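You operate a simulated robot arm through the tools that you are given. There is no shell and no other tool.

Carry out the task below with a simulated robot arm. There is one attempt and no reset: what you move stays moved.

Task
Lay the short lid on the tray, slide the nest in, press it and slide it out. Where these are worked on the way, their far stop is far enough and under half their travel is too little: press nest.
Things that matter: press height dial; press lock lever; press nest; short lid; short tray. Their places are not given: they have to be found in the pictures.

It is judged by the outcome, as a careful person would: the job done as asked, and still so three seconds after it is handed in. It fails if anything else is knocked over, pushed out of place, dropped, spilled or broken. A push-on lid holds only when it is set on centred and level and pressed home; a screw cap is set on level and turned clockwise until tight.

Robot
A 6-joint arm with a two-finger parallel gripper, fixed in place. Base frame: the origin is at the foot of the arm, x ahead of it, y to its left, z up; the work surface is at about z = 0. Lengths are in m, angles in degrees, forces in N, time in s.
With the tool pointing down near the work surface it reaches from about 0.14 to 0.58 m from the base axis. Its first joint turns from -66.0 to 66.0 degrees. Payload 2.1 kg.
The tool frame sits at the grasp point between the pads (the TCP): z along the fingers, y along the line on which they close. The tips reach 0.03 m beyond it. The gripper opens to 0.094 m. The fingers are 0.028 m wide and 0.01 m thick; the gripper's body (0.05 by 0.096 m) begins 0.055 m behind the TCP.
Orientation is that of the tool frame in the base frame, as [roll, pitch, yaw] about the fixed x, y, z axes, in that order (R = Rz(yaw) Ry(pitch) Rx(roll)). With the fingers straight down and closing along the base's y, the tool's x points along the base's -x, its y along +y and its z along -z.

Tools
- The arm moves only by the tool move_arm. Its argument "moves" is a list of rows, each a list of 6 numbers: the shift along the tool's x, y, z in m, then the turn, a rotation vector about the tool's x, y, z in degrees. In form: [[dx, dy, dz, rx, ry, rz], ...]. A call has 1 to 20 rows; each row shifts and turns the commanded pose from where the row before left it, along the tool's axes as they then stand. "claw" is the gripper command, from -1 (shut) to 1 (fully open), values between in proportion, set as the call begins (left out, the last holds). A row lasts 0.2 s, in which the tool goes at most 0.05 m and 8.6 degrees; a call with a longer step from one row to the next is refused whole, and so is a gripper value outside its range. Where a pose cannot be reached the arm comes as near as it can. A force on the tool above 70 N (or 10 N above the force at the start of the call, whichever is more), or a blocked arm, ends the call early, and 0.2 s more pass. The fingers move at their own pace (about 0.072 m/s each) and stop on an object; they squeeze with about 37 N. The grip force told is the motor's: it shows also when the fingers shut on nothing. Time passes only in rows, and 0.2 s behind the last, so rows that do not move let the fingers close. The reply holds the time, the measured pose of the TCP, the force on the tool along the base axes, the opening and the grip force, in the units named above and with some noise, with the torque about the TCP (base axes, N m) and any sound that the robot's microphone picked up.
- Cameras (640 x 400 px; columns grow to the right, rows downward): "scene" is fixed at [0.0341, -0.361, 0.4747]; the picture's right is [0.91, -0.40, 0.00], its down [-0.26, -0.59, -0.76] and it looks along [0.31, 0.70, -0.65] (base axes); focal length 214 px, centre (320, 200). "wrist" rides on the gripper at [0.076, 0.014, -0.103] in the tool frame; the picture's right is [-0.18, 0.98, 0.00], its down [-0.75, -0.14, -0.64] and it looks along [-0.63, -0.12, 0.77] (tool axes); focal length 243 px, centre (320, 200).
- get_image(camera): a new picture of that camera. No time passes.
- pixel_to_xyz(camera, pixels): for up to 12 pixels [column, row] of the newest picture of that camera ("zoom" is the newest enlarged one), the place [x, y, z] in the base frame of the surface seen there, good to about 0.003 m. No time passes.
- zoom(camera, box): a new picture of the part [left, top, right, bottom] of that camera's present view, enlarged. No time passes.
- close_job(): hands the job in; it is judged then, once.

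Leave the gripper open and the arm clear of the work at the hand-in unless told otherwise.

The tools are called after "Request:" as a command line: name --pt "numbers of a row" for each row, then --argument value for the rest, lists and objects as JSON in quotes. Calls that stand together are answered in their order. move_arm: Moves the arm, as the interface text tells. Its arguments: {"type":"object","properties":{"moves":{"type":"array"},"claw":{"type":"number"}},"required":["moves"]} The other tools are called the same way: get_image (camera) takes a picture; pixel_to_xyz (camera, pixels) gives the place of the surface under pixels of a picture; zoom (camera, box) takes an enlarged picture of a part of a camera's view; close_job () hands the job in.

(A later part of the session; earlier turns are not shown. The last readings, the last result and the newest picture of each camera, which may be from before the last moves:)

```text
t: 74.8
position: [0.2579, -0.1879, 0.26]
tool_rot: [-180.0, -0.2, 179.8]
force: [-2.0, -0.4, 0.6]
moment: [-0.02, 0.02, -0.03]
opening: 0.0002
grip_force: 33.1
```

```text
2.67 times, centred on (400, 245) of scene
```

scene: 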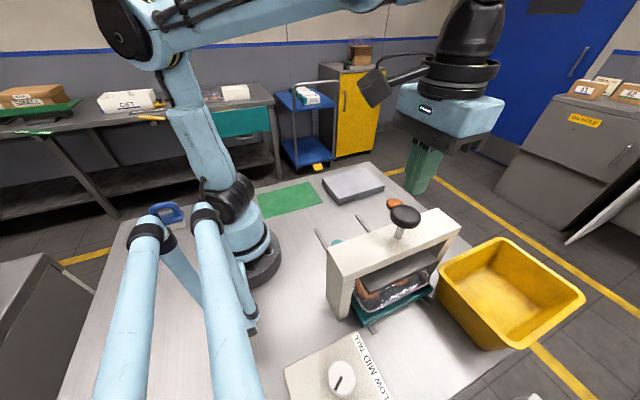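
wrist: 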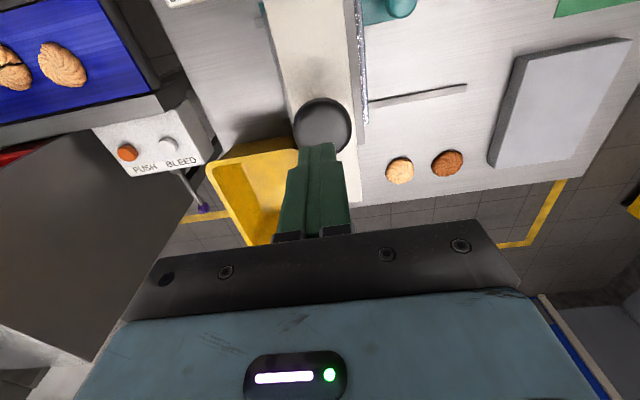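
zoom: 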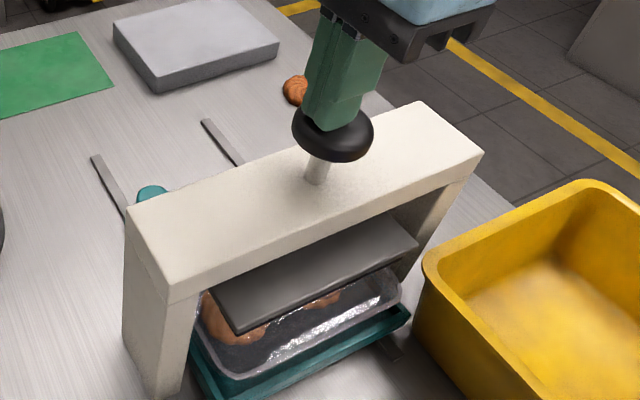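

No contact yet at tip height ≈0.230. Continuing down.

Request:
move_arm --pt "0 0 0.002 0 0 0" --pt "0 0 0.002 0 0 0" --pt "0 0 0 0 0 0"

Request:
move_arm --pt "0 0 0.002 0 0 0" --pt "0 0 0.002 0 0 0" --pt "0 0 0 0 0 0"

Request:
zoom --camera "scene" --box '[330, 170, 470, 320]'

```text
t: 75.6
position: [0.2583, -0.1879, 0.2573]
tool_rot: [-179.9, -0.1, 179.9]
force: [-0.2, 1.5, 2.4]
moment: [0.04, 0.02, -0.04]
opening: 0.0
grip_force: 32.9
```

```text
t: 76.4
position: [0.256, -0.187, 0.2524]
tool_rot: [-179.9, -0.1, 179.8]
force: [1.3, -0.9, 3.0]
moment: [-0.05, -0.09, -0.02]
opening: 0.0
grip_force: 33.0
```

```text
2.67 times, centred on (400, 245) of scene
```

zoom: 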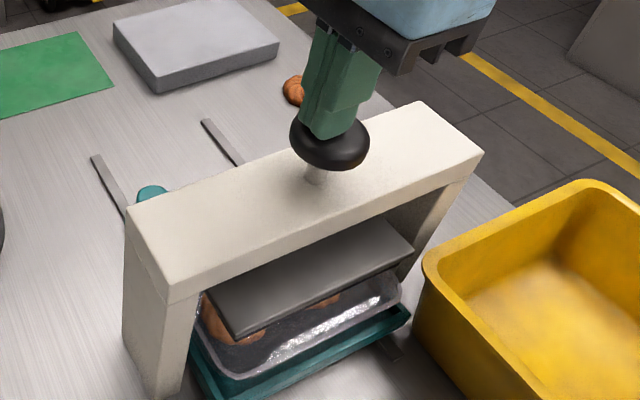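

The plunger moves down against a light spring (3 N) – the press isn't locked. Continuing until the lid takes load.

Request:
move_arm --pt "0 0 0.002 0 0 0" --pt "0 0 0.002 0 0 0" --pt "0 0 0 0 0 0"

Request:
move_arm --pt "0 0 0.001 0 0 0" --pt "0 0 0.001 0 0 0" --pt "0 0 0 0 0 0"

Request:
zoom --camera "scene" --box '[330, 170, 470, 320]'

```text
t: 77.1
position: [0.2568, -0.1873, 0.253]
tool_rot: [-180.0, -0.1, 179.9]
force: [-1.1, 2.5, 24.2]
moment: [-0.01, -0.11, 0.04]
opening: 0.0002
grip_force: 33.4
stopped in row 3: the force on the tool passed its limit at 72 N (the readings are from after the stop); the commanded pose is now the measured one
```

```text
t: 77.9
position: [0.2569, -0.1877, 0.2532]
tool_rot: [-180.0, 0.0, 179.9]
force: [-3.1, 2.9, 60.3]
moment: [0.01, -0.33, 0.0]
opening: 0.0
grip_force: 32.5
```

```text
2.67 times, centred on (400, 245) of scene
```

zoom: 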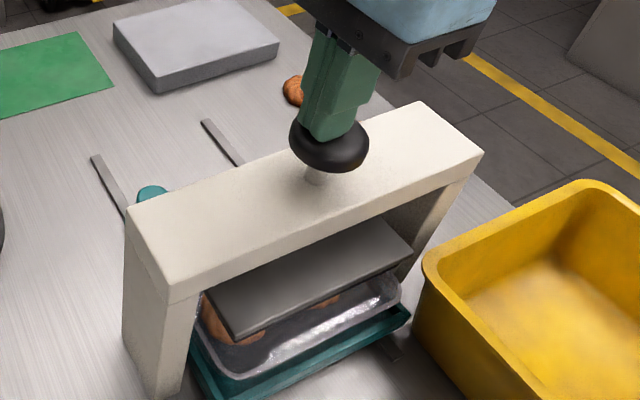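

A firm stop at TCP z≈0.253 with 60–72 N. No click was reported, so I look closely at the platen and lid to see whether the lid has gone home.

Request:
zoom --camera "scene" --box '[345, 255, 445, 335]'

Request:
pixel_to_xyz --camera "zoom" --pixels '[[130, 200], [200, 170], [260, 140], [330, 110], [150, 225], [250, 180], [60, 190], [120, 260], [330, 150], [400, 120], [70, 320], [160, 340]]'

Request:
get_image --camera "wrist"

```text
5.00 times, centred on (395, 295) of scene
```

zoom: 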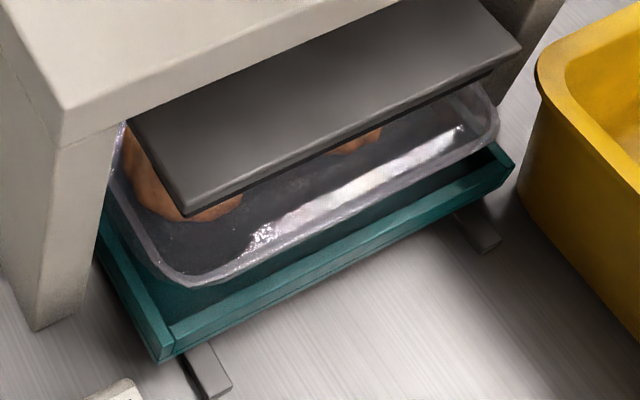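

```text
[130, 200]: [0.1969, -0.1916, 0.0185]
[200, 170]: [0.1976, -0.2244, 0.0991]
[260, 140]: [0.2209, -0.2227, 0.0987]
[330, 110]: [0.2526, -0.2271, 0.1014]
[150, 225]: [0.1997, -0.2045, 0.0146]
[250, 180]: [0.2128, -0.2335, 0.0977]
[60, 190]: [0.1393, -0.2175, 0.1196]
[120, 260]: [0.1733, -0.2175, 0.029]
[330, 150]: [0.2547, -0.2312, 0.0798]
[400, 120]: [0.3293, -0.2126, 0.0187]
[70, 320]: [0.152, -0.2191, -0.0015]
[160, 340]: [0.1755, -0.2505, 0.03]
```

```text
taken
```

wrist: 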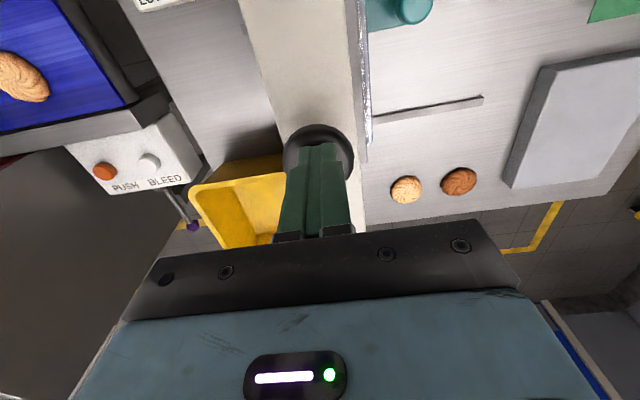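

The platen top has gone from z≈0.1145 down to ≈0.099, i.e. about 15 mm, underside now at ≈0.080 on the lid. I hold the pressure a moment longer, then rise and let the platen return.

Request:
move_arm --pt "0 0 0.0002 0 0 0" --pt "0 0 0 0 0 0" --pt "0 0 0 0 0 0" --pt "0 0 0 0 0 0"

Request:
move_arm --pt "0 0 -0.002 0 0 0" --pt "0 0 -0.004 0 0 0" --pt "0 0 -0.006 0 0 0" --pt "0 0 -0.01 0 0 0" --pt "0 0 -0.02 0 0 0" --pt "0 0 -0.02 0 0 0" --pt "0 0 0 0 0 0"

Request:
zoom --camera "scene" --box '[330, 170, 470, 320]'

Request:
zoom --camera "scene" --box '[345, 255, 445, 335]'

Request:
pixel_to_xyz --camera "zoom" --pixels '[[200, 150], [260, 120], [330, 90], [200, 170], [260, 140], [330, 110], [160, 195], [250, 155], [400, 75], [120, 260], [200, 285], [300, 240]]'

```text
t: 78.9
position: [0.2571, -0.188, 0.2508]
tool_rot: [-179.8, 0.0, 179.9]
force: [4.8, 1.9, 62.9]
moment: [-0.05, -0.5, 0.01]
opening: 0.0
grip_force: 33.1
```

```text
t: 80.5
position: [0.2583, -0.1901, 0.3095]
tool_rot: [-179.9, -0.1, 179.8]
force: [0.3, -0.7, -0.1]
moment: [0.0, 0.01, 0.02]
opening: 0.0
grip_force: 32.5
```

```text
2.67 times, centred on (400, 245) of scene
```

zoom: 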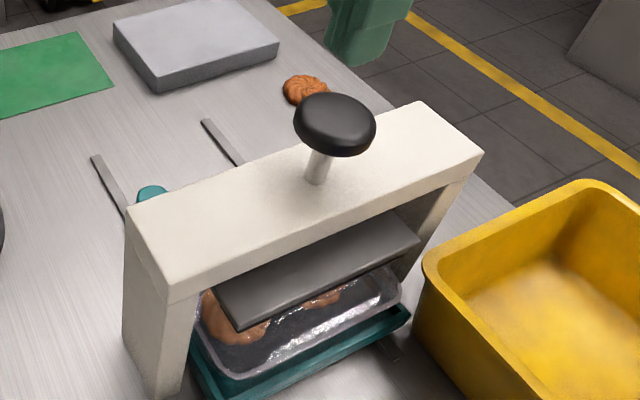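

```text
5.00 times, centred on (395, 295) of scene
```

zoom: 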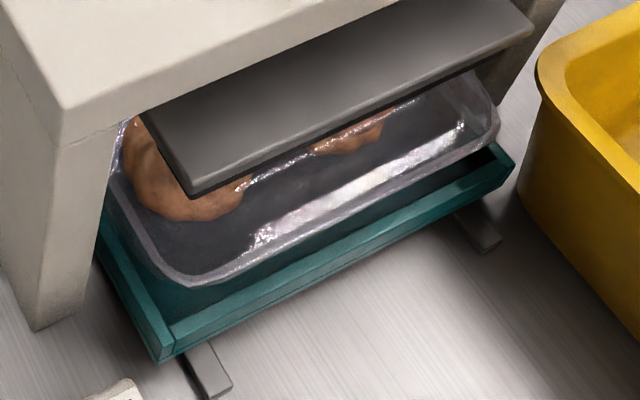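

```text
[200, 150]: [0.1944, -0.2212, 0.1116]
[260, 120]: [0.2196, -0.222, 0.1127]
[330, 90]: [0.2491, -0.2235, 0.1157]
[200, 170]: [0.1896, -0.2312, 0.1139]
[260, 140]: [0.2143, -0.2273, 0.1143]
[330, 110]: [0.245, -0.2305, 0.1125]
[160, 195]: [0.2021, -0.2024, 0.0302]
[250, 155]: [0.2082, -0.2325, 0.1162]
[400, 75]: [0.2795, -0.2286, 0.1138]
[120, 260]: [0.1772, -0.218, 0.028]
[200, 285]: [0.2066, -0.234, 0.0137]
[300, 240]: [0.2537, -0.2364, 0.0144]
```

The platen is back up at z≈0.1145. Now I go to the nest knob (at about (0.2015,-0.0845)) with fingers opened to ≈45 mm, to slide the nest out.

Request:
move_arm --pt "0.0142 0.0264 0 0 0 0" --pt "0.0142 0.0264 0 0 0 0" --pt "0.0142 0.0264 0 0 0 0" --pt "0.0142 0.0264 0 0 0 0" --pt "0 0 0.045 0 0 0" --pt "0 0 0.045 0 0 0" --pt "0 0 0.045 0 0 0" --pt "0 0 0.045 0 0 0" --pt "0 0 0 0 0 0" --claw -0.05

Request:
get_image --camera "wrist"

```text
t: 82.5
position: [0.1984, -0.0823, 0.1286]
tool_rot: [-179.9, -0.1, 180.0]
force: [-0.4, 0.8, -0.3]
moment: [0.02, 0.01, -0.03]
opening: 0.0445
grip_force: 0.1
```

```text
taken
```

wrist: 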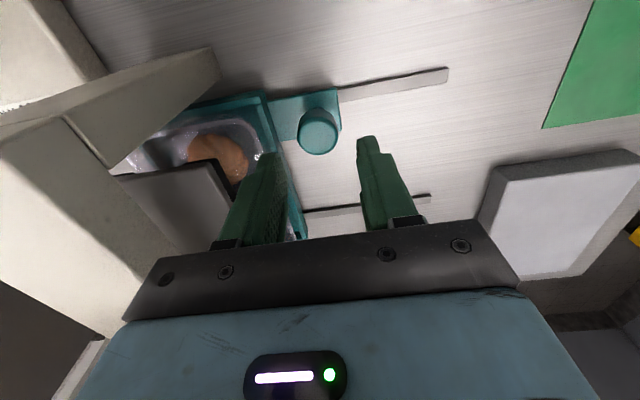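

Knob centre reads about (0.198,-0.084). Small correction (-1.5 mm in y, +2 mm in x), then descend to z≈0.066.

Request:
move_arm --pt "-0.002 -0.0015 0.02 0 0 0" --pt "0 0 0.02 0 0 0" --pt "0 0 0.015 0 0 0" --pt "0 0 0.007 0 0 0" --pt "0 0 0 0 0 0"

Request:
get_image --camera "wrist"

```text
t: 83.7
position: [0.2006, -0.083, 0.0694]
tool_rot: [-179.9, 0.0, 180.0]
force: [0.3, 0.1, 0.1]
moment: [0.0, 0.01, 0.05]
opening: 0.0445
grip_force: 0.1
```

```text
taken
```

wrist: 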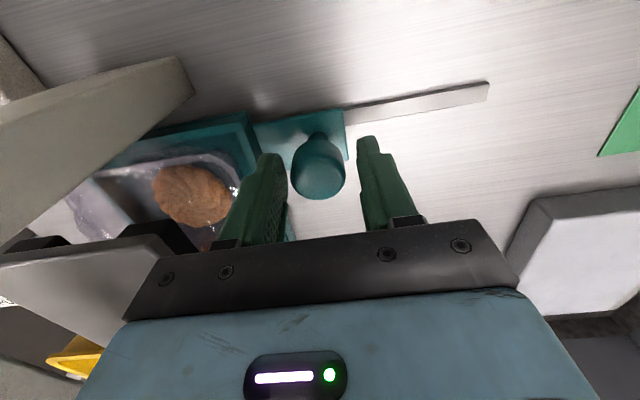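

Fingers straddle the knob. Lower 3 mm, close loosely to ≈34.5 mm, then pull the nest out (+y) gently.

Request:
move_arm --pt "0 0 0.003 0 0 0" --pt "0 0 0 0 0 0" --pt "0 0 0 0 0 0" --claw -0.266

Request:
move_arm --pt "0 0.001 0 0 0 0" --pt "0 0.002 0 0 0 0" --pt "0 0.003 0 0 0 0" --pt "0 0.004 0 0 0 0" --pt "0 0.004 0 0 0 0" --pt "0 0.004 0 0 0 0" --pt "0 0.004 0 0 0 0" --pt "0 0.003 0 0 0 0" --pt "0 0.002 0 0 0 0" --pt "0 0.001 0 0 0 0" --pt "0 0 0 0 0 0"

Request:
zoom --camera "scene" --box '[290, 190, 450, 310]'

```text
t: 84.5
position: [0.2005, -0.0829, 0.0659]
tool_rot: [-180.0, -0.1, 180.0]
force: [0.5, 0.1, 0.1]
moment: [-0.01, 0.02, -0.02]
opening: 0.0347
grip_force: 0.5
```

```text
t: 86.9
position: [0.2019, -0.0557, 0.0651]
tool_rot: [-179.9, -0.1, 179.9]
force: [0.8, -1.3, 0.7]
moment: [-0.05, -0.05, 0.0]
opening: 0.0351
grip_force: 0.7
```

```text
3.33 times, centred on (370, 250) of scene
```

zoom: 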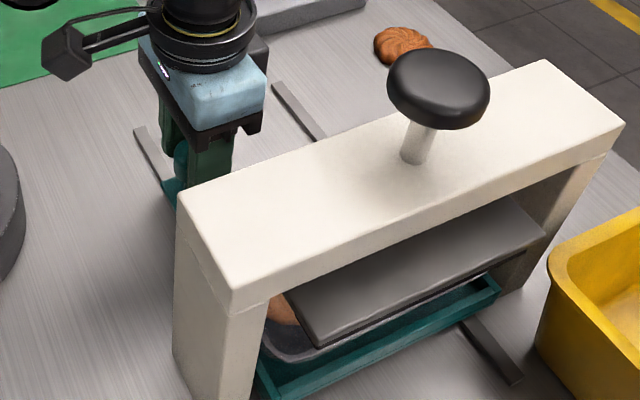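

The nest comes out smoothly (≈1 N). Continuing +y in the same gentle manner.

Request:
move_arm --pt "0 0.002 0 0 0 0" --pt "0 0.003 0 0 0 0" --pt "0 0.004 0 0 0 0" --pt "0 0.004 0 0 0 0" --pt "0 0.004 0 0 0 0" --pt "0 0.004 0 0 0 0" --pt "0 0.004 0 0 0 0" --pt "0 0.004 0 0 0 0" --pt "0 0.004 0 0 0 0" --pt "0 0.004 0 0 0 0" --pt "0 0.004 0 0 0 0" --pt "0 0.004 0 0 0 0" --pt "0 0.003 0 0 0 0" --pt "0 0.002 0 0 0 0" --pt "0 0 0 0 0 0"

Request:
move_arm --pt "0 0.002 0 0 0 0" --pt "0 0.003 0 0 0 0" --pt "0 0.004 0 0 0 0" --pt "0 0.004 0 0 0 0" --pt "0 0.004 0 0 0 0" --pt "0 0.004 0 0 0 0" --pt "0 0.004 0 0 0 0" --pt "0 0.004 0 0 0 0" --pt "0 0.004 0 0 0 0" --pt "0 0.004 0 0 0 0" --pt "0 0.004 0 0 0 0" --pt "0 0.004 0 0 0 0" --pt "0 0.003 0 0 0 0" --pt "0 0.002 0 0 0 0" --pt "0 0 0 0 0 0"

Request:
zoom --camera "scene" --box '[290, 170, 430, 280]'

```text
t: 90.1
position: [0.2016, -0.0059, 0.0649]
tool_rot: [-179.9, -0.1, 179.9]
force: [-0.3, -1.0, -0.1]
moment: [-0.04, -0.04, 0.01]
opening: 0.035
grip_force: 0.6
```

```text
t: 93.3
position: [0.2021, 0.0445, 0.0654]
tool_rot: [-180.0, 0.0, 180.0]
force: [0.1, -1.6, -0.3]
moment: [-0.01, -0.01, 0.0]
opening: 0.0351
grip_force: 0.5
```

```text
3.64 times, centred on (360, 225) of scene
```

zoom: 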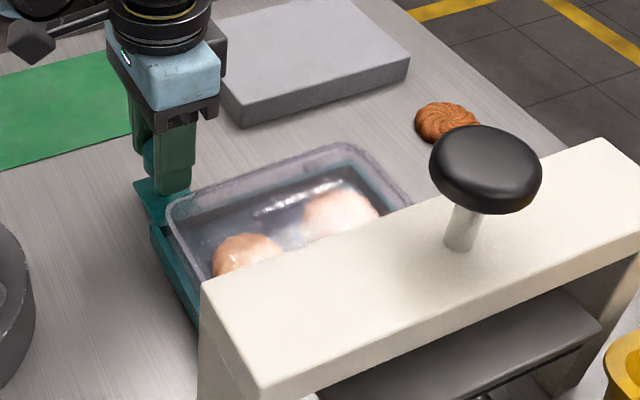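

About 32 mm to go to the out stop. Continuing, then small steps until the stop is felt.

Request:
move_arm --pt "0 0.002 0 0 0 0" --pt "0 0.003 0 0 0 0" --pt "0 0.004 0 0 0 0" --pt "0 0.004 0 0 0 0" --pt "0 0.004 0 0 0 0" --pt "0 0.004 0 0 0 0" --pt "0 0.003 0 0 0 0" --pt "0 0.002 0 0 0 0" --pt "0 0 0 0 0 0"

Request:
move_arm --pt "0 0.002 0 0 0 0" --pt "0 0.002 0 0 0 0" --pt "0 0.002 0 0 0 0" --pt "0 0 0 0 0 0"

Request:
move_arm --pt "0 0.001 0 0 0 0" --pt "0 0.001 0 0 0 0" --pt "0 0 0 0 0 0"

```text
t: 95.3
position: [0.2028, 0.0695, 0.0648]
tool_rot: [-180.0, -0.1, 179.9]
force: [1.1, -1.6, 0.2]
moment: [0.0, 0.01, 0.02]
opening: 0.0354
grip_force: 0.3
```

```text
t: 96.3
position: [0.2033, 0.0756, 0.0641]
tool_rot: [-179.9, -0.1, 180.0]
force: [-0.9, -1.0, -0.7]
moment: [-0.03, 0.02, 0.0]
opening: 0.0349
grip_force: 0.3
```

```text
t: 97.1
position: [0.203, 0.0786, 0.0643]
tool_rot: [-179.9, 0.0, 180.0]
force: [2.6, -7.2, -2.0]
moment: [-0.1, -0.09, 0.06]
opening: 0.0385
grip_force: 3.5
```

The out stop is reached (7 N, fingers begin to spread). I ease back 3 mm, rise clear, then inspect the lid.

Request:
move_arm --pt "0 -0.0015 0 0 0 0" --pt "0 -0.0015 0 0 0 0" --pt "0 0 -0.01 0 0 0" --pt "0 0 -0.03 0 0 0" --pt "0 0 -0.04 0 0 0" --pt "0 0 -0.04 0 0 0" --pt "0 -0.034 -0.01 0 0 0" --pt "0 -0.034 -0.01 0 0 0" --pt "0 -0.034 0 0 0 0" --pt "0 0 0 0 0 0"

Request:
get_image --camera "wrist"

Request:
zoom --camera "scene" --box '[295, 175, 405, 260]'

```text
t: 99.3
position: [0.2025, -0.027, 0.2046]
tool_rot: [-179.9, 0.0, 179.9]
force: [-0.1, 1.1, 0.6]
moment: [0.03, 0.0, 0.02]
opening: 0.0346
grip_force: 0.2
```

```text
taken
```

wrist: 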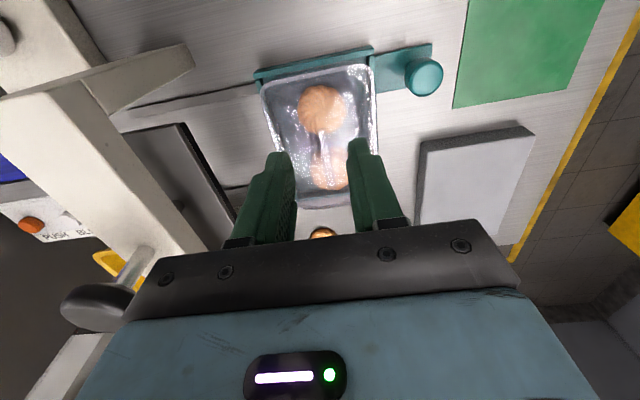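

```text
4.71 times, centred on (350, 218) of scene
```

zoom: 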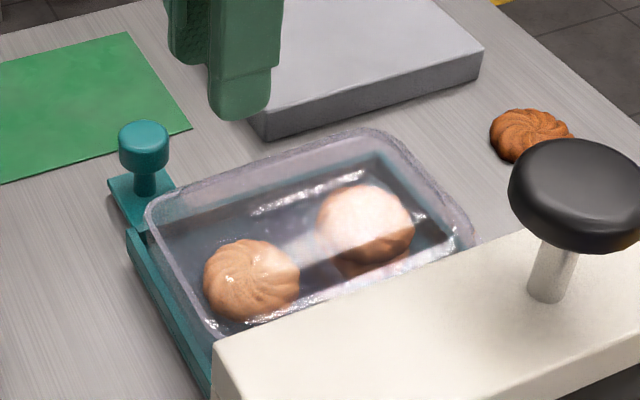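

The nest is out. I compare the lid with the pre-press picture using the same zoom boxes.

Request:
zoom --camera "scene" --box '[300, 175, 400, 255]'

Request:
zoom --camera "scene" --box '[360, 196, 396, 220]'

Request:
zoom --camera "scene" --box '[306, 204, 338, 224]'

Request:
zoom --camera "wrist" --box '[250, 40, 390, 128]'

```text
5.00 times, centred on (350, 215) of scene
```

zoom: 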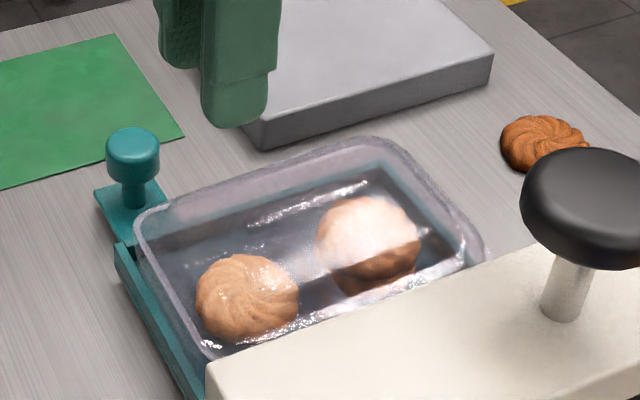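

```text
16.00 times, centred on (378, 208) of scene
```

zoom: 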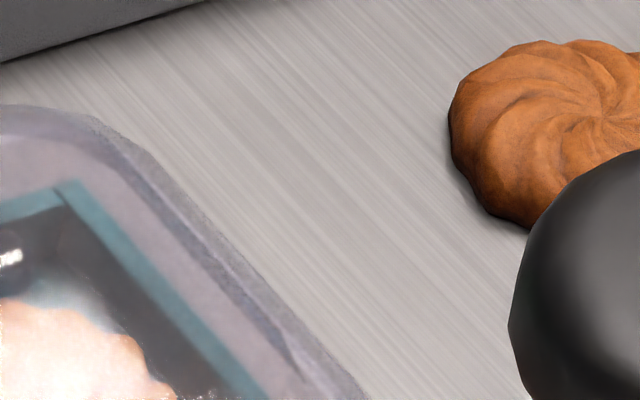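

```text
16.00 times, centred on (322, 214) of scene
```

zoom: 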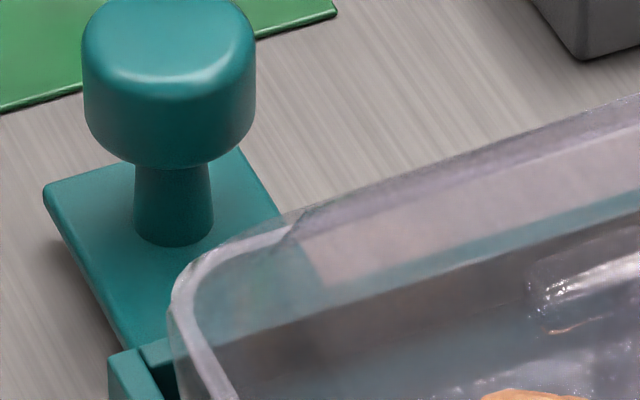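

```text
4.55 times, centred on (320, 84) of wrist
```

zoom: 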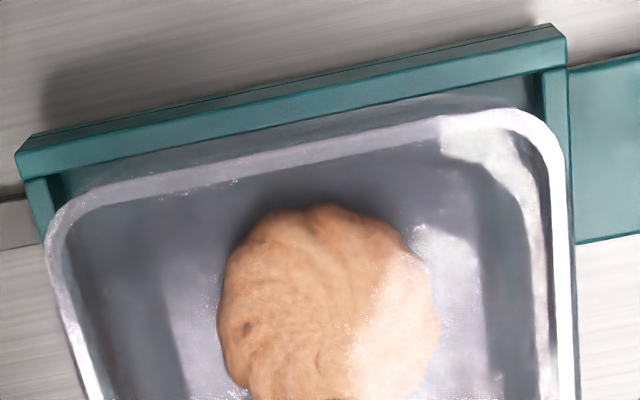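

The lid looks right, but I want to know whether it really went down. I go to the same camera pose as in my pre-press inspection ((0.2053,-0.0291,0.2017)) to compare lid edge against nest edge at the far end.

Request:
move_arm --pt "-0.0028 -0.0021 0.0029 0 0 0" --pt "0 0 0 0 0 0"

Request:
move_arm --pt "0 0 0 0 0 0"

Request:
move_arm --pt "0 0 0 0 0 0"

Request:
zoom --camera "wrist" --box '[290, 190, 346, 225]'

Request:
zoom --camera "wrist" --box '[362, 90, 394, 110]'

Request:
zoom --camera "wrist" --box '[260, 110, 300, 135]'

Request:
zoom --camera "wrist" --box '[282, 45, 346, 85]'

```text
t: 99.9
position: [0.2054, -0.0282, 0.2023]
tool_rot: [-179.9, -0.1, 179.9]
force: [0.0, -0.4, -0.4]
moment: [0.04, 0.01, 0.02]
opening: 0.0342
grip_force: 0.1
```

```text
t: 100.3
position: [0.205, -0.028, 0.2014]
tool_rot: [-179.9, -0.1, 179.9]
force: [0.3, 0.0, 0.0]
moment: [0.02, -0.01, -0.01]
opening: 0.0343
grip_force: 0.1
```

```text
t: 100.7
position: [0.2062, -0.0286, 0.2023]
tool_rot: [-179.8, -0.2, 179.9]
force: [0.1, 0.1, 0.6]
moment: [-0.03, 0.01, -0.01]
opening: 0.0344
grip_force: 0.1
```

```text
11.43 times, centred on (318, 208) of wrist
```

zoom: 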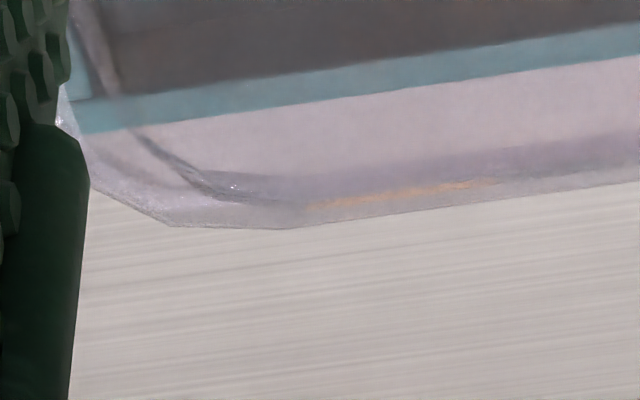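

```text
16.00 times, centred on (378, 100) of wrist
```

zoom: 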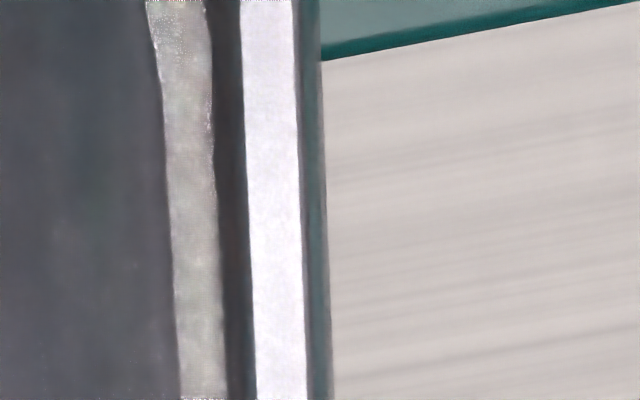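

```text
16.00 times, centred on (280, 122) of wrist
```

zoom: 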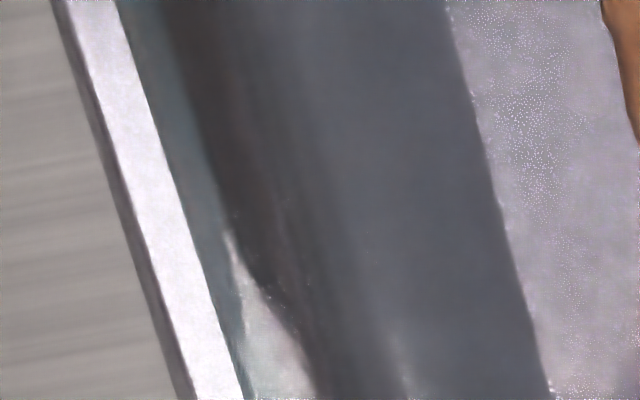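

```text
10.00 times, centred on (314, 65) of wrist
```

zoom: 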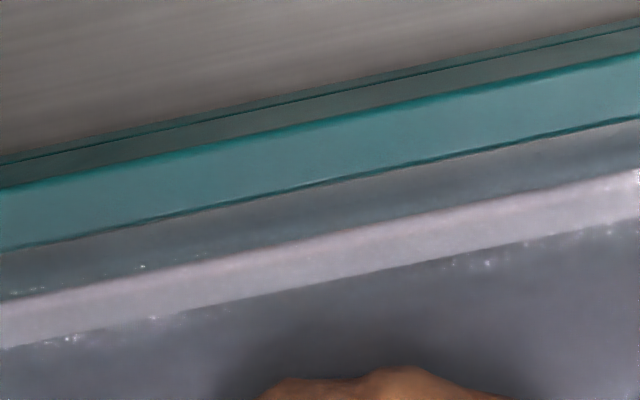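

Lid edge versus nest edge at the far end: 128 px before, 129 px after, so the lid's height hasn't visibly changed. I need to know whether the platen truly pressed it. I'll measure the fin's top height with a very light touch of the closed fingertips.

Request:
move_arm --pt "-0.0275 -0.0005 0 0 0 0" --pt "-0.0275 -0.0005 0.01 0 0 0" --pt "0 0 0.03 0 0 0" --pt "0 0 0.03 0 0 0" --pt "0 0 0.006 0 0 0" --pt "0 0 0 0 0 0" --claw -1

Request:
move_arm --pt "0 0 0.002 0 0 0" --pt "0 0 0 0 0 0"

Request:
zoom --camera "scene" --box '[310, 160, 390, 220]'

```text
t: 102.1
position: [0.2609, -0.0312, 0.1262]
tool_rot: [-179.9, -0.1, 179.9]
force: [0.3, 0.4, 0.5]
moment: [-0.01, 0.05, 0.0]
opening: 0.0001
grip_force: 33.6
```

```text
t: 102.7
position: [0.2606, -0.0289, 0.1243]
tool_rot: [-179.8, -0.2, 179.9]
force: [-0.1, -0.4, 0.3]
moment: [0.03, -0.04, 0.01]
opening: 0.0
grip_force: 33.1
```

```text
6.67 times, centred on (350, 190) of scene
```

zoom: 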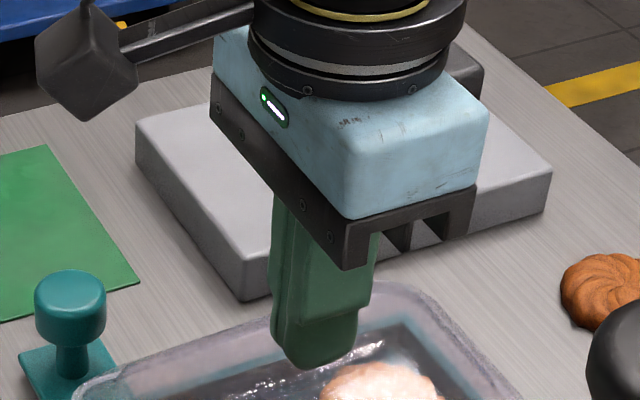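

Tips at about z≈0.094, free. Going down 1 mm at a time until a light touch.

Request:
move_arm --pt "0 0 0.001 0 0 0" --pt "0 0 0.001 0 0 0" --pt "0 0 0 0 0 0"

Request:
move_arm --pt "0 0 0.001 0 0 0" --pt "0 0 0 0 0 0"

Request:
move_arm --pt "0 0 0.001 0 0 0" --pt "0 0 0 0 0 0"

Request:
move_arm --pt "0 0 0.001 0 0 0" --pt "0 0 0 0 0 0"

```text
t: 103.5
position: [0.2606, -0.0307, 0.1229]
tool_rot: [-179.9, -0.1, 179.9]
force: [-0.3, -0.2, -0.3]
moment: [0.02, -0.01, 0.02]
opening: 0.0003
grip_force: 33.2
```

```text
t: 104.1
position: [0.26, -0.0298, 0.1226]
tool_rot: [-179.9, 0.0, 179.9]
force: [0.6, 0.7, 0.0]
moment: [0.0, 0.0, 0.0]
opening: 0.0
grip_force: 33.4
```

```text
t: 104.7
position: [0.2609, -0.0298, 0.1198]
tool_rot: [-179.9, -0.1, 179.9]
force: [0.3, -0.5, -0.1]
moment: [0.02, -0.02, 0.02]
opening: 0.0
grip_force: 32.9
```

```text
t: 105.3
position: [0.2604, -0.0289, 0.1188]
tool_rot: [-180.0, -0.1, 180.0]
force: [0.2, -0.7, -0.1]
moment: [0.02, 0.0, 0.01]
opening: 0.0002
grip_force: 33.1
```

Request:
move_arm --pt "0 0 0.001 0 0 0" --pt "0 0 0 0 0 0"

Request:
move_arm --pt "0 0 0.001 0 0 0" --pt "0 0 0 0 0 0"

Request:
move_arm --pt "0 0 0.001 0 0 0" --pt "0 0 0 0 0 0"

Request:
move_arm --pt "0 0 0.0007 0 0 0" --pt "0 0 0 0 0 0"

```text
t: 105.9
position: [0.2597, -0.0302, 0.1182]
tool_rot: [180.0, -0.1, 179.9]
force: [0.9, 1.2, 7.8]
moment: [0.05, -0.15, -0.01]
opening: 0.0
grip_force: 33.3
```

```text
t: 106.5
position: [0.2605, -0.0294, 0.1174]
tool_rot: [-179.9, -0.1, 179.8]
force: [-4.9, 0.4, 31.5]
moment: [-0.03, -0.31, 0.02]
opening: 0.0
grip_force: 32.6
```

```text
t: 107.1
position: [0.2604, -0.0298, 0.1173]
tool_rot: [-179.8, 0.0, 179.8]
force: [-6.5, 0.6, 57.4]
moment: [0.0, -0.56, -0.03]
opening: 0.0
grip_force: 32.7
```

```text
t: 107.7
position: [0.2613, -0.0297, 0.1167]
tool_rot: [-179.9, 0.1, 180.0]
force: [-6.3, -1.3, 67.1]
moment: [-0.02, -0.64, 0.0]
opening: 0.0
grip_force: 33.1
```

The closed tips met the fin top at tip z≈0.088 and the lid is stiff to a 67 N push (a bit more than I intended, but nothing moved). I back off now. The platen underside went to ≈0.080, i.e. onto the dome top (fin in its recess). To check whether the lid now holds, I'll do a gentle 1 mm pull test on the fin.

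Request:
move_arm --pt "0 0 -0.002 0 0 0" --pt "0 0 -0.008 0 0 0" --pt "0 0 -0.008 0 0 0" --pt "0 0 0 0 0 0"

Request:
zoom --camera "scene" --box '[300, 175, 400, 255]'

Request:
get_image --camera "wrist"

```text
t: 108.7
position: [0.2592, -0.0295, 0.1339]
tool_rot: [-179.9, 0.0, 179.9]
force: [0.1, 0.6, 0.1]
moment: [0.0, 0.02, -0.03]
opening: 0.0
grip_force: 33.0
```

```text
5.00 times, centred on (350, 215) of scene
```

zoom: 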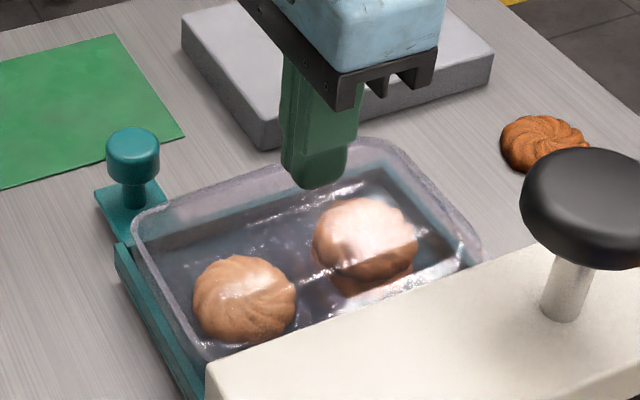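

```text
taken
```

wrist: 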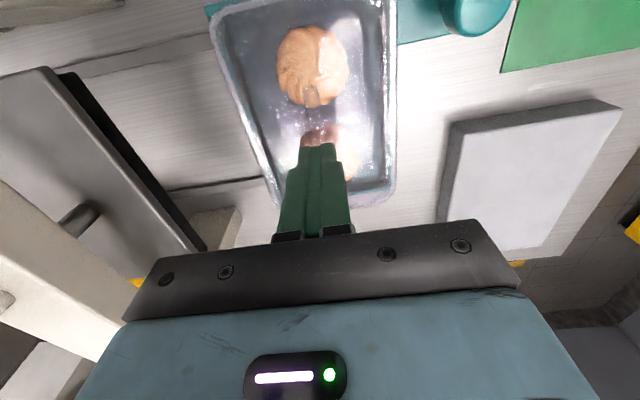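

Now the gentle pull test: open to 35 mm, descend to z≈0.112, grip the fin.

Request:
move_arm --pt "0 0 0 0 0 0" --pt "0 0 0 0 0 0" --pt "0 0 0.012 0 0 0" --pt "0 0 0.006 0 0 0" --pt "0 0 0.0035 0 0 0" --pt "0 0 0 0 0 0" --claw -0.2

Request:
move_arm --pt "0 0 0 0 0 0" --pt "0 0 0 0 0 0" --pt "0 0 0 0 0 0" --claw -1

```text
t: 110.1
position: [0.2599, -0.0296, 0.1113]
tool_rot: [-179.9, -0.2, 180.0]
force: [0.9, -0.3, -0.1]
moment: [0.03, 0.02, 0.02]
opening: 0.0376
grip_force: 0.0
```

```text
t: 110.9
position: [0.2588, -0.0298, 0.1114]
tool_rot: [-179.9, 0.0, 179.9]
force: [0.7, -0.4, -0.1]
moment: [-0.04, -0.01, 0.03]
opening: 0.008
grip_force: 22.4
```

Fin gripped (8 mm). Lifting in 0.5 mm steps, reading the force.

Request:
move_arm --pt "0 0 -0.0005 0 0 0" --pt "0 0 0 0 0 0"

Request:
move_arm --pt "0 0 -0.0005 0 0 0" --pt "0 0 0 0 0 0"

```text
t: 111.5
position: [0.2588, -0.0297, 0.1122]
tool_rot: [-179.9, -0.1, 179.8]
force: [-0.5, -0.3, -0.6]
moment: [0.0, -0.01, 0.03]
opening: 0.0082
grip_force: 23.1
```

```text
t: 112.1
position: [0.2593, -0.03, 0.1127]
tool_rot: [-179.8, -0.1, 179.9]
force: [-0.8, 0.3, 0.0]
moment: [0.01, -0.03, 0.0]
opening: 0.0082
grip_force: 22.7
```

No measurable resistance at 1 mm. I raise another 2 mm and look whether the tray comes with the lid or stays in the nest.

Request:
move_arm --pt "0 0 -0.001 0 0 0" --pt "0 0 -0.001 0 0 0" --pt "0 0 0 0 0 0"

Request:
move_arm --pt "0 0 0 0 0 0"

Request:
zoom --camera "scene" --box '[300, 175, 400, 255]'

Request:
zoom --camera "scene" --box '[306, 204, 338, 224]'

Request:
zoom --camera "wrist" --box '[340, 180, 420, 230]'

```text
t: 112.9
position: [0.2588, -0.0311, 0.1149]
tool_rot: [-179.9, -0.1, 180.0]
force: [0.4, -0.6, -0.5]
moment: [0.01, -0.01, 0.04]
opening: 0.0081
grip_force: 22.8
```

```text
t: 113.3
position: [0.2598, -0.0296, 0.1135]
tool_rot: [-180.0, -0.2, 179.9]
force: [-0.3, -0.6, 0.3]
moment: [0.07, -0.01, 0.01]
opening: 0.0079
grip_force: 23.5
```

```text
5.00 times, centred on (350, 215) of scene
```

zoom: 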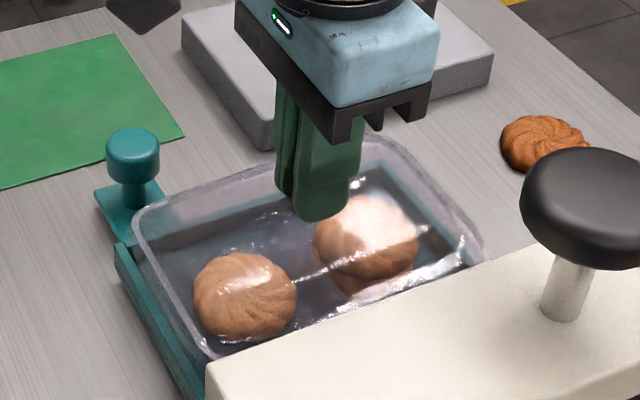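

```text
16.00 times, centred on (322, 214) of scene
```

zoom: 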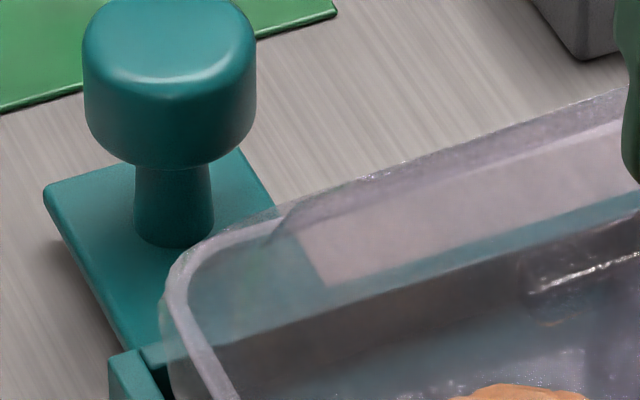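

```text
8.00 times, centred on (380, 205) of wrist
```

zoom: 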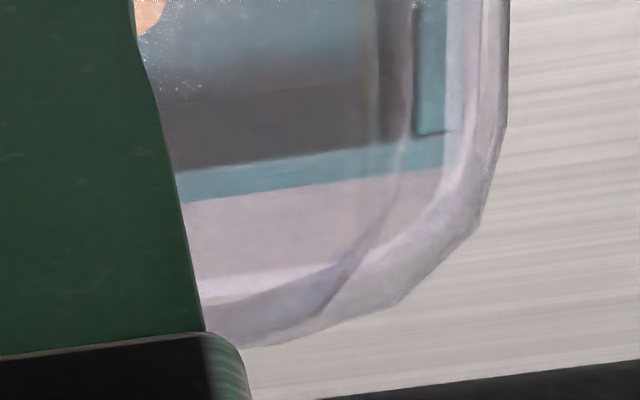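

The tray stayed in the nest while the lid rose: the lid is not held, so the pressing didn't take – most likely the centring isn't good enough. I'll set it back down, release, and then measure each of the four overhangs with the camera straight above each edge (so height errors drop out).

Request:
move_arm --pt "0 0 0.0015 0 0 0" --pt "0 0 0.001 0 0 0" --pt "0 0 0.0007 0 0 0" --pt "0 0 0 0 0 0"

Request:
move_arm --pt "0 0 0 0 0 0" --pt "0 0 0 0 0 0" --pt "0 0 0 0 0 0" --claw -0.3

Request:
move_arm --pt "0 0 -0.01 0 0 0" --pt "0 0 -0.03 0 0 0" --pt "-0.03 0 -0.04 0 0 0" --pt "-0.04 0 0 0 0 0" --pt "-0.04 0 0 0 0 0" --pt "-0.04 0 0 0 0 0" --pt "0 0 0 0 0 0"

Request:
get_image --camera "wrist"

```text
t: 114.3
position: [0.2589, -0.0299, 0.1101]
tool_rot: [-179.9, 0.0, 179.9]
force: [0.1, 0.5, 0.7]
moment: [-0.01, 0.06, 0.01]
opening: 0.008
grip_force: 22.5
```

```text
t: 115.1
position: [0.2589, -0.0299, 0.1118]
tool_rot: [-179.9, -0.1, -180.0]
force: [-0.3, -0.7, 1.5]
moment: [0.01, -0.01, 0.01]
opening: 0.0328
grip_force: 0.1
```

```text
t: 116.7
position: [0.4101, -0.0299, 0.1905]
tool_rot: [-179.8, -0.2, 179.9]
force: [0.7, 0.6, -1.0]
moment: [-0.01, 0.02, -0.02]
opening: 0.0329
grip_force: 0.0
```

```text
taken
```

wrist: 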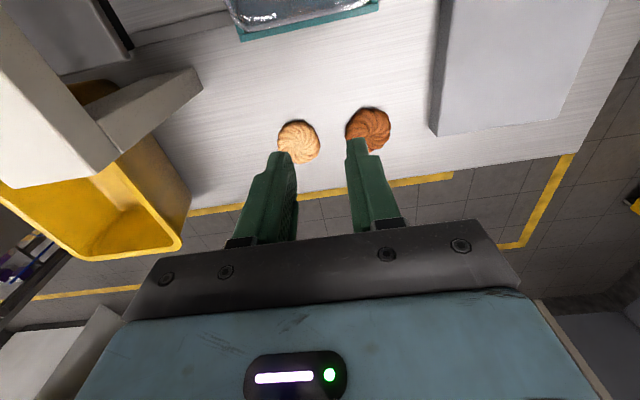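

The camera is now nearly straight above the far edge. Zooming there.

Request:
zoom --camera "wrist" --box '[220, 0, 390, 40]'

Request:
zoom --camera "wrist" --box '[285, 0, 325, 25]'

Request:
zoom --camera "wrist" --box '[225, 5, 265, 30]'

Request:
zoom --camera "wrist" --box '[350, 0, 390, 20]'

```text
3.76 times, centred on (305, 20) of wrist
```

zoom: 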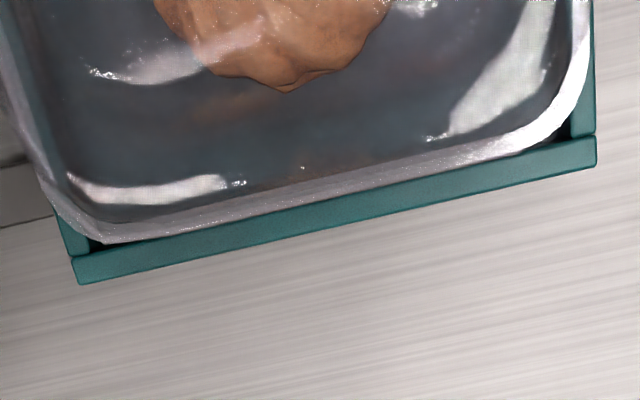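

```text
16.00 times, centred on (305, 12) of wrist
```

zoom: 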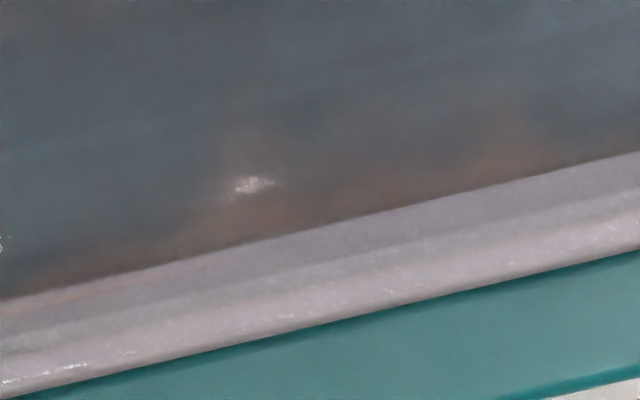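

```text
16.00 times, centred on (245, 18) of wrist
```

zoom: 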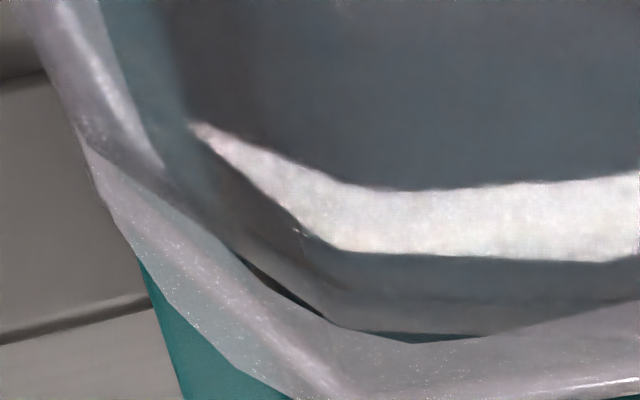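

```text
16.00 times, centred on (370, 10) of wrist
```

zoom: 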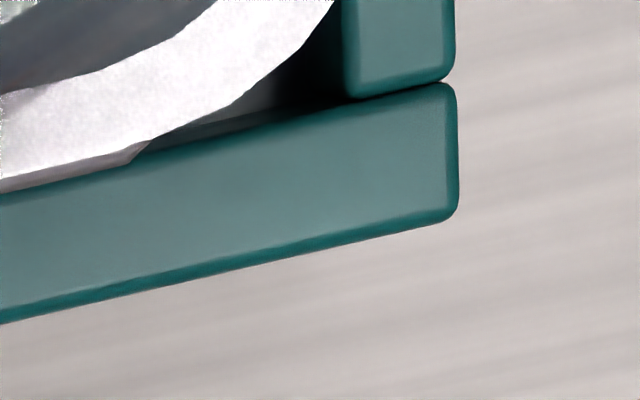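

Very informative: at the far edge the lid barely reaches beyond the rim (≈0.4 mm). Now the same straight-down look at the right edge: camera to y≈0.028.

Request:
move_arm --pt "0.0313 0.0147 0 0 0 0" --pt "0.0313 0.0147 0 0 0 0" --pt "0.0314 0.0146 0 0 0 0" --pt "0 0 0 0 0 0" --pt "0 0 0 0 0 0"

Request:
zoom --camera "wrist" --box '[300, 0, 340, 25]'

Request:
zoom --camera "wrist" --box '[260, 0, 380, 75]'

Request:
move_arm --pt "0 -0.0383 0 0 0 0" --pt "0 -0.0383 0 0 0 0" --pt "0 -0.0384 0 0 0 0" --pt "0 0 0 0 0 0" --pt "0 0 0 0 0 0"

Request:
zoom --camera "wrist" --box '[300, 0, 340, 25]'

Request:
zoom --camera "wrist" --box '[260, 0, 380, 75]'

```text
t: 117.9
position: [0.3164, 0.014, 0.1916]
tool_rot: [-179.9, -0.1, 179.9]
force: [0.0, -0.6, -0.7]
moment: [-0.04, 0.02, 0.02]
opening: 0.033
grip_force: 0.1
```

```text
16.00 times, centred on (320, 12) of wrist
```

zoom: 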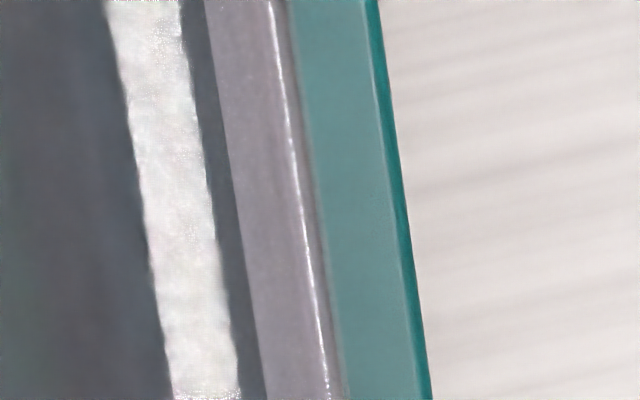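

```text
5.33 times, centred on (320, 38) of wrist
```

zoom: 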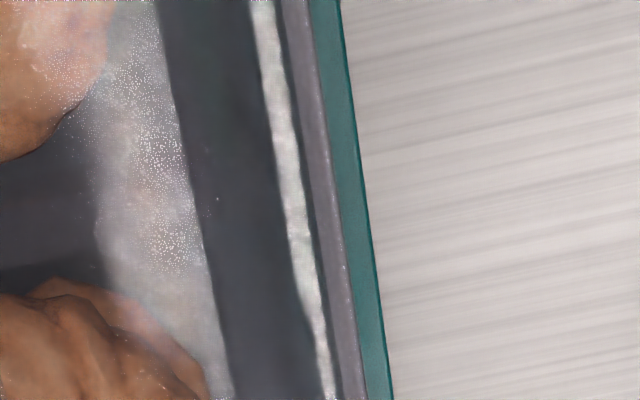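

```text
t: 119.1
position: [0.3149, -0.1002, 0.1905]
tool_rot: [-179.8, -0.1, 179.9]
force: [-0.1, 1.3, -0.4]
moment: [0.01, 0.02, -0.02]
opening: 0.0326
grip_force: 0.1
```

```text
16.00 times, centred on (320, 12) of wrist
```

zoom: 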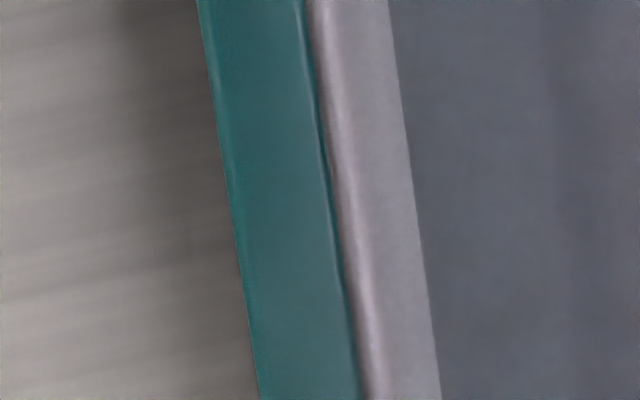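

```text
5.33 times, centred on (320, 38) of wrist
```

zoom: 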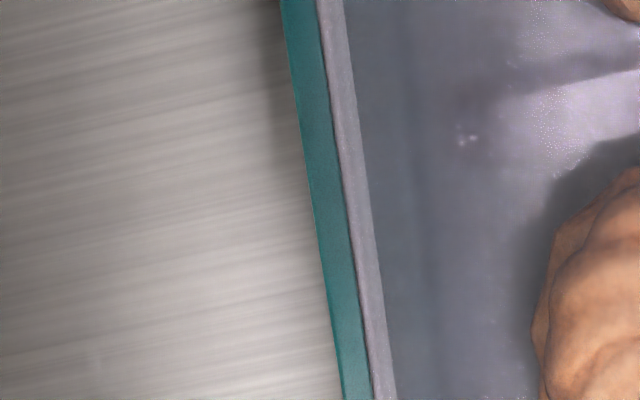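

Left and right look symmetric (≈0.8 mm outer strip on both). Now the near edge from straight above.

Request:
move_arm --pt "0.0305 0.035 0 0 0 0" --pt "0.0305 0.035 0 0 0 0" --pt "0 0 0 0 0 0" --pt "0 0 0 0 0 0"

Request:
zoom --camera "wrist" --box '[300, 0, 340, 6]'

Request:
zoom --camera "wrist" --box '[240, 0, 400, 10]'

Request:
zoom --camera "wrist" --box '[225, 0, 265, 10]'

Request:
zoom --camera "wrist" --box '[350, 0, 390, 6]'

```text
t: 120.1
position: [0.2547, -0.0318, 0.188]
tool_rot: [-179.9, -0.1, 180.0]
force: [0.0, 0.6, 0.0]
moment: [0.0, -0.02, 0.02]
opening: 0.0329
grip_force: 0.0
```

```text
16.00 times, centred on (320, 3) of wrist
```

zoom: 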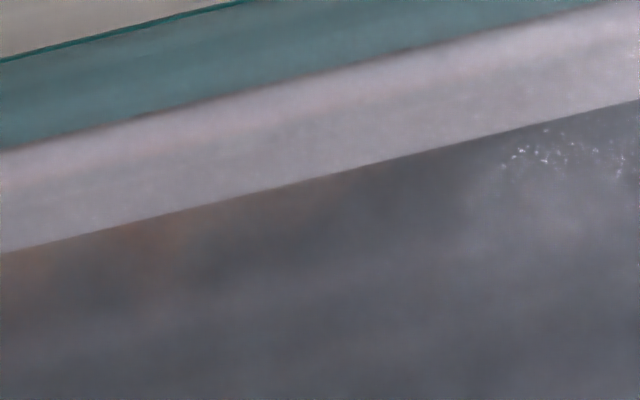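

```text
4.00 times, centred on (320, 5) of wrist
```

zoom: 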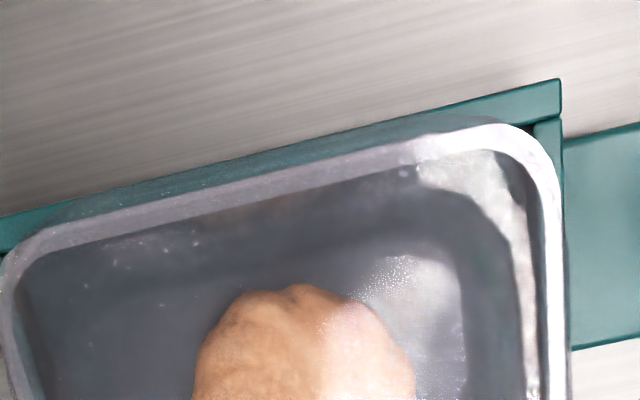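

```text
16.00 times, centred on (245, 5) of wrist
```

zoom: 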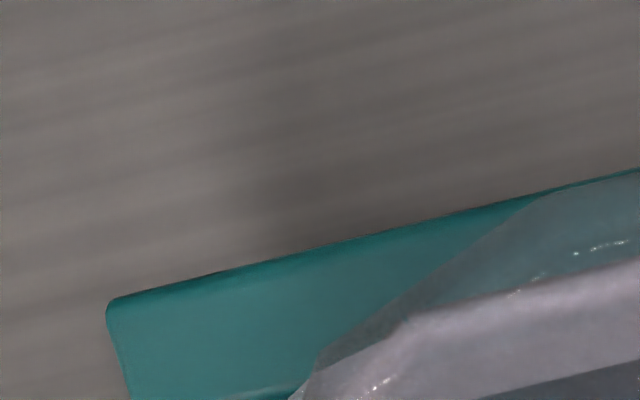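

```text
16.00 times, centred on (370, 3) of wrist
```

zoom: 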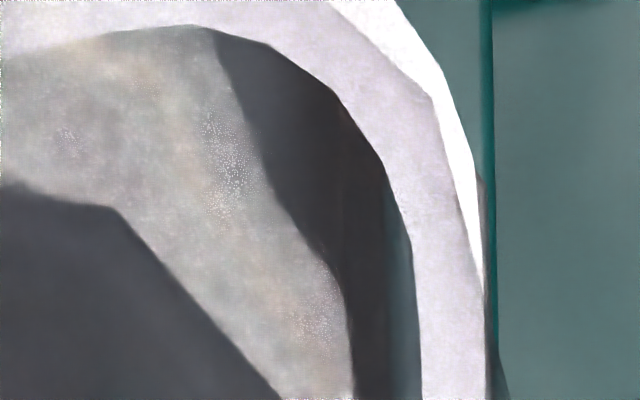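

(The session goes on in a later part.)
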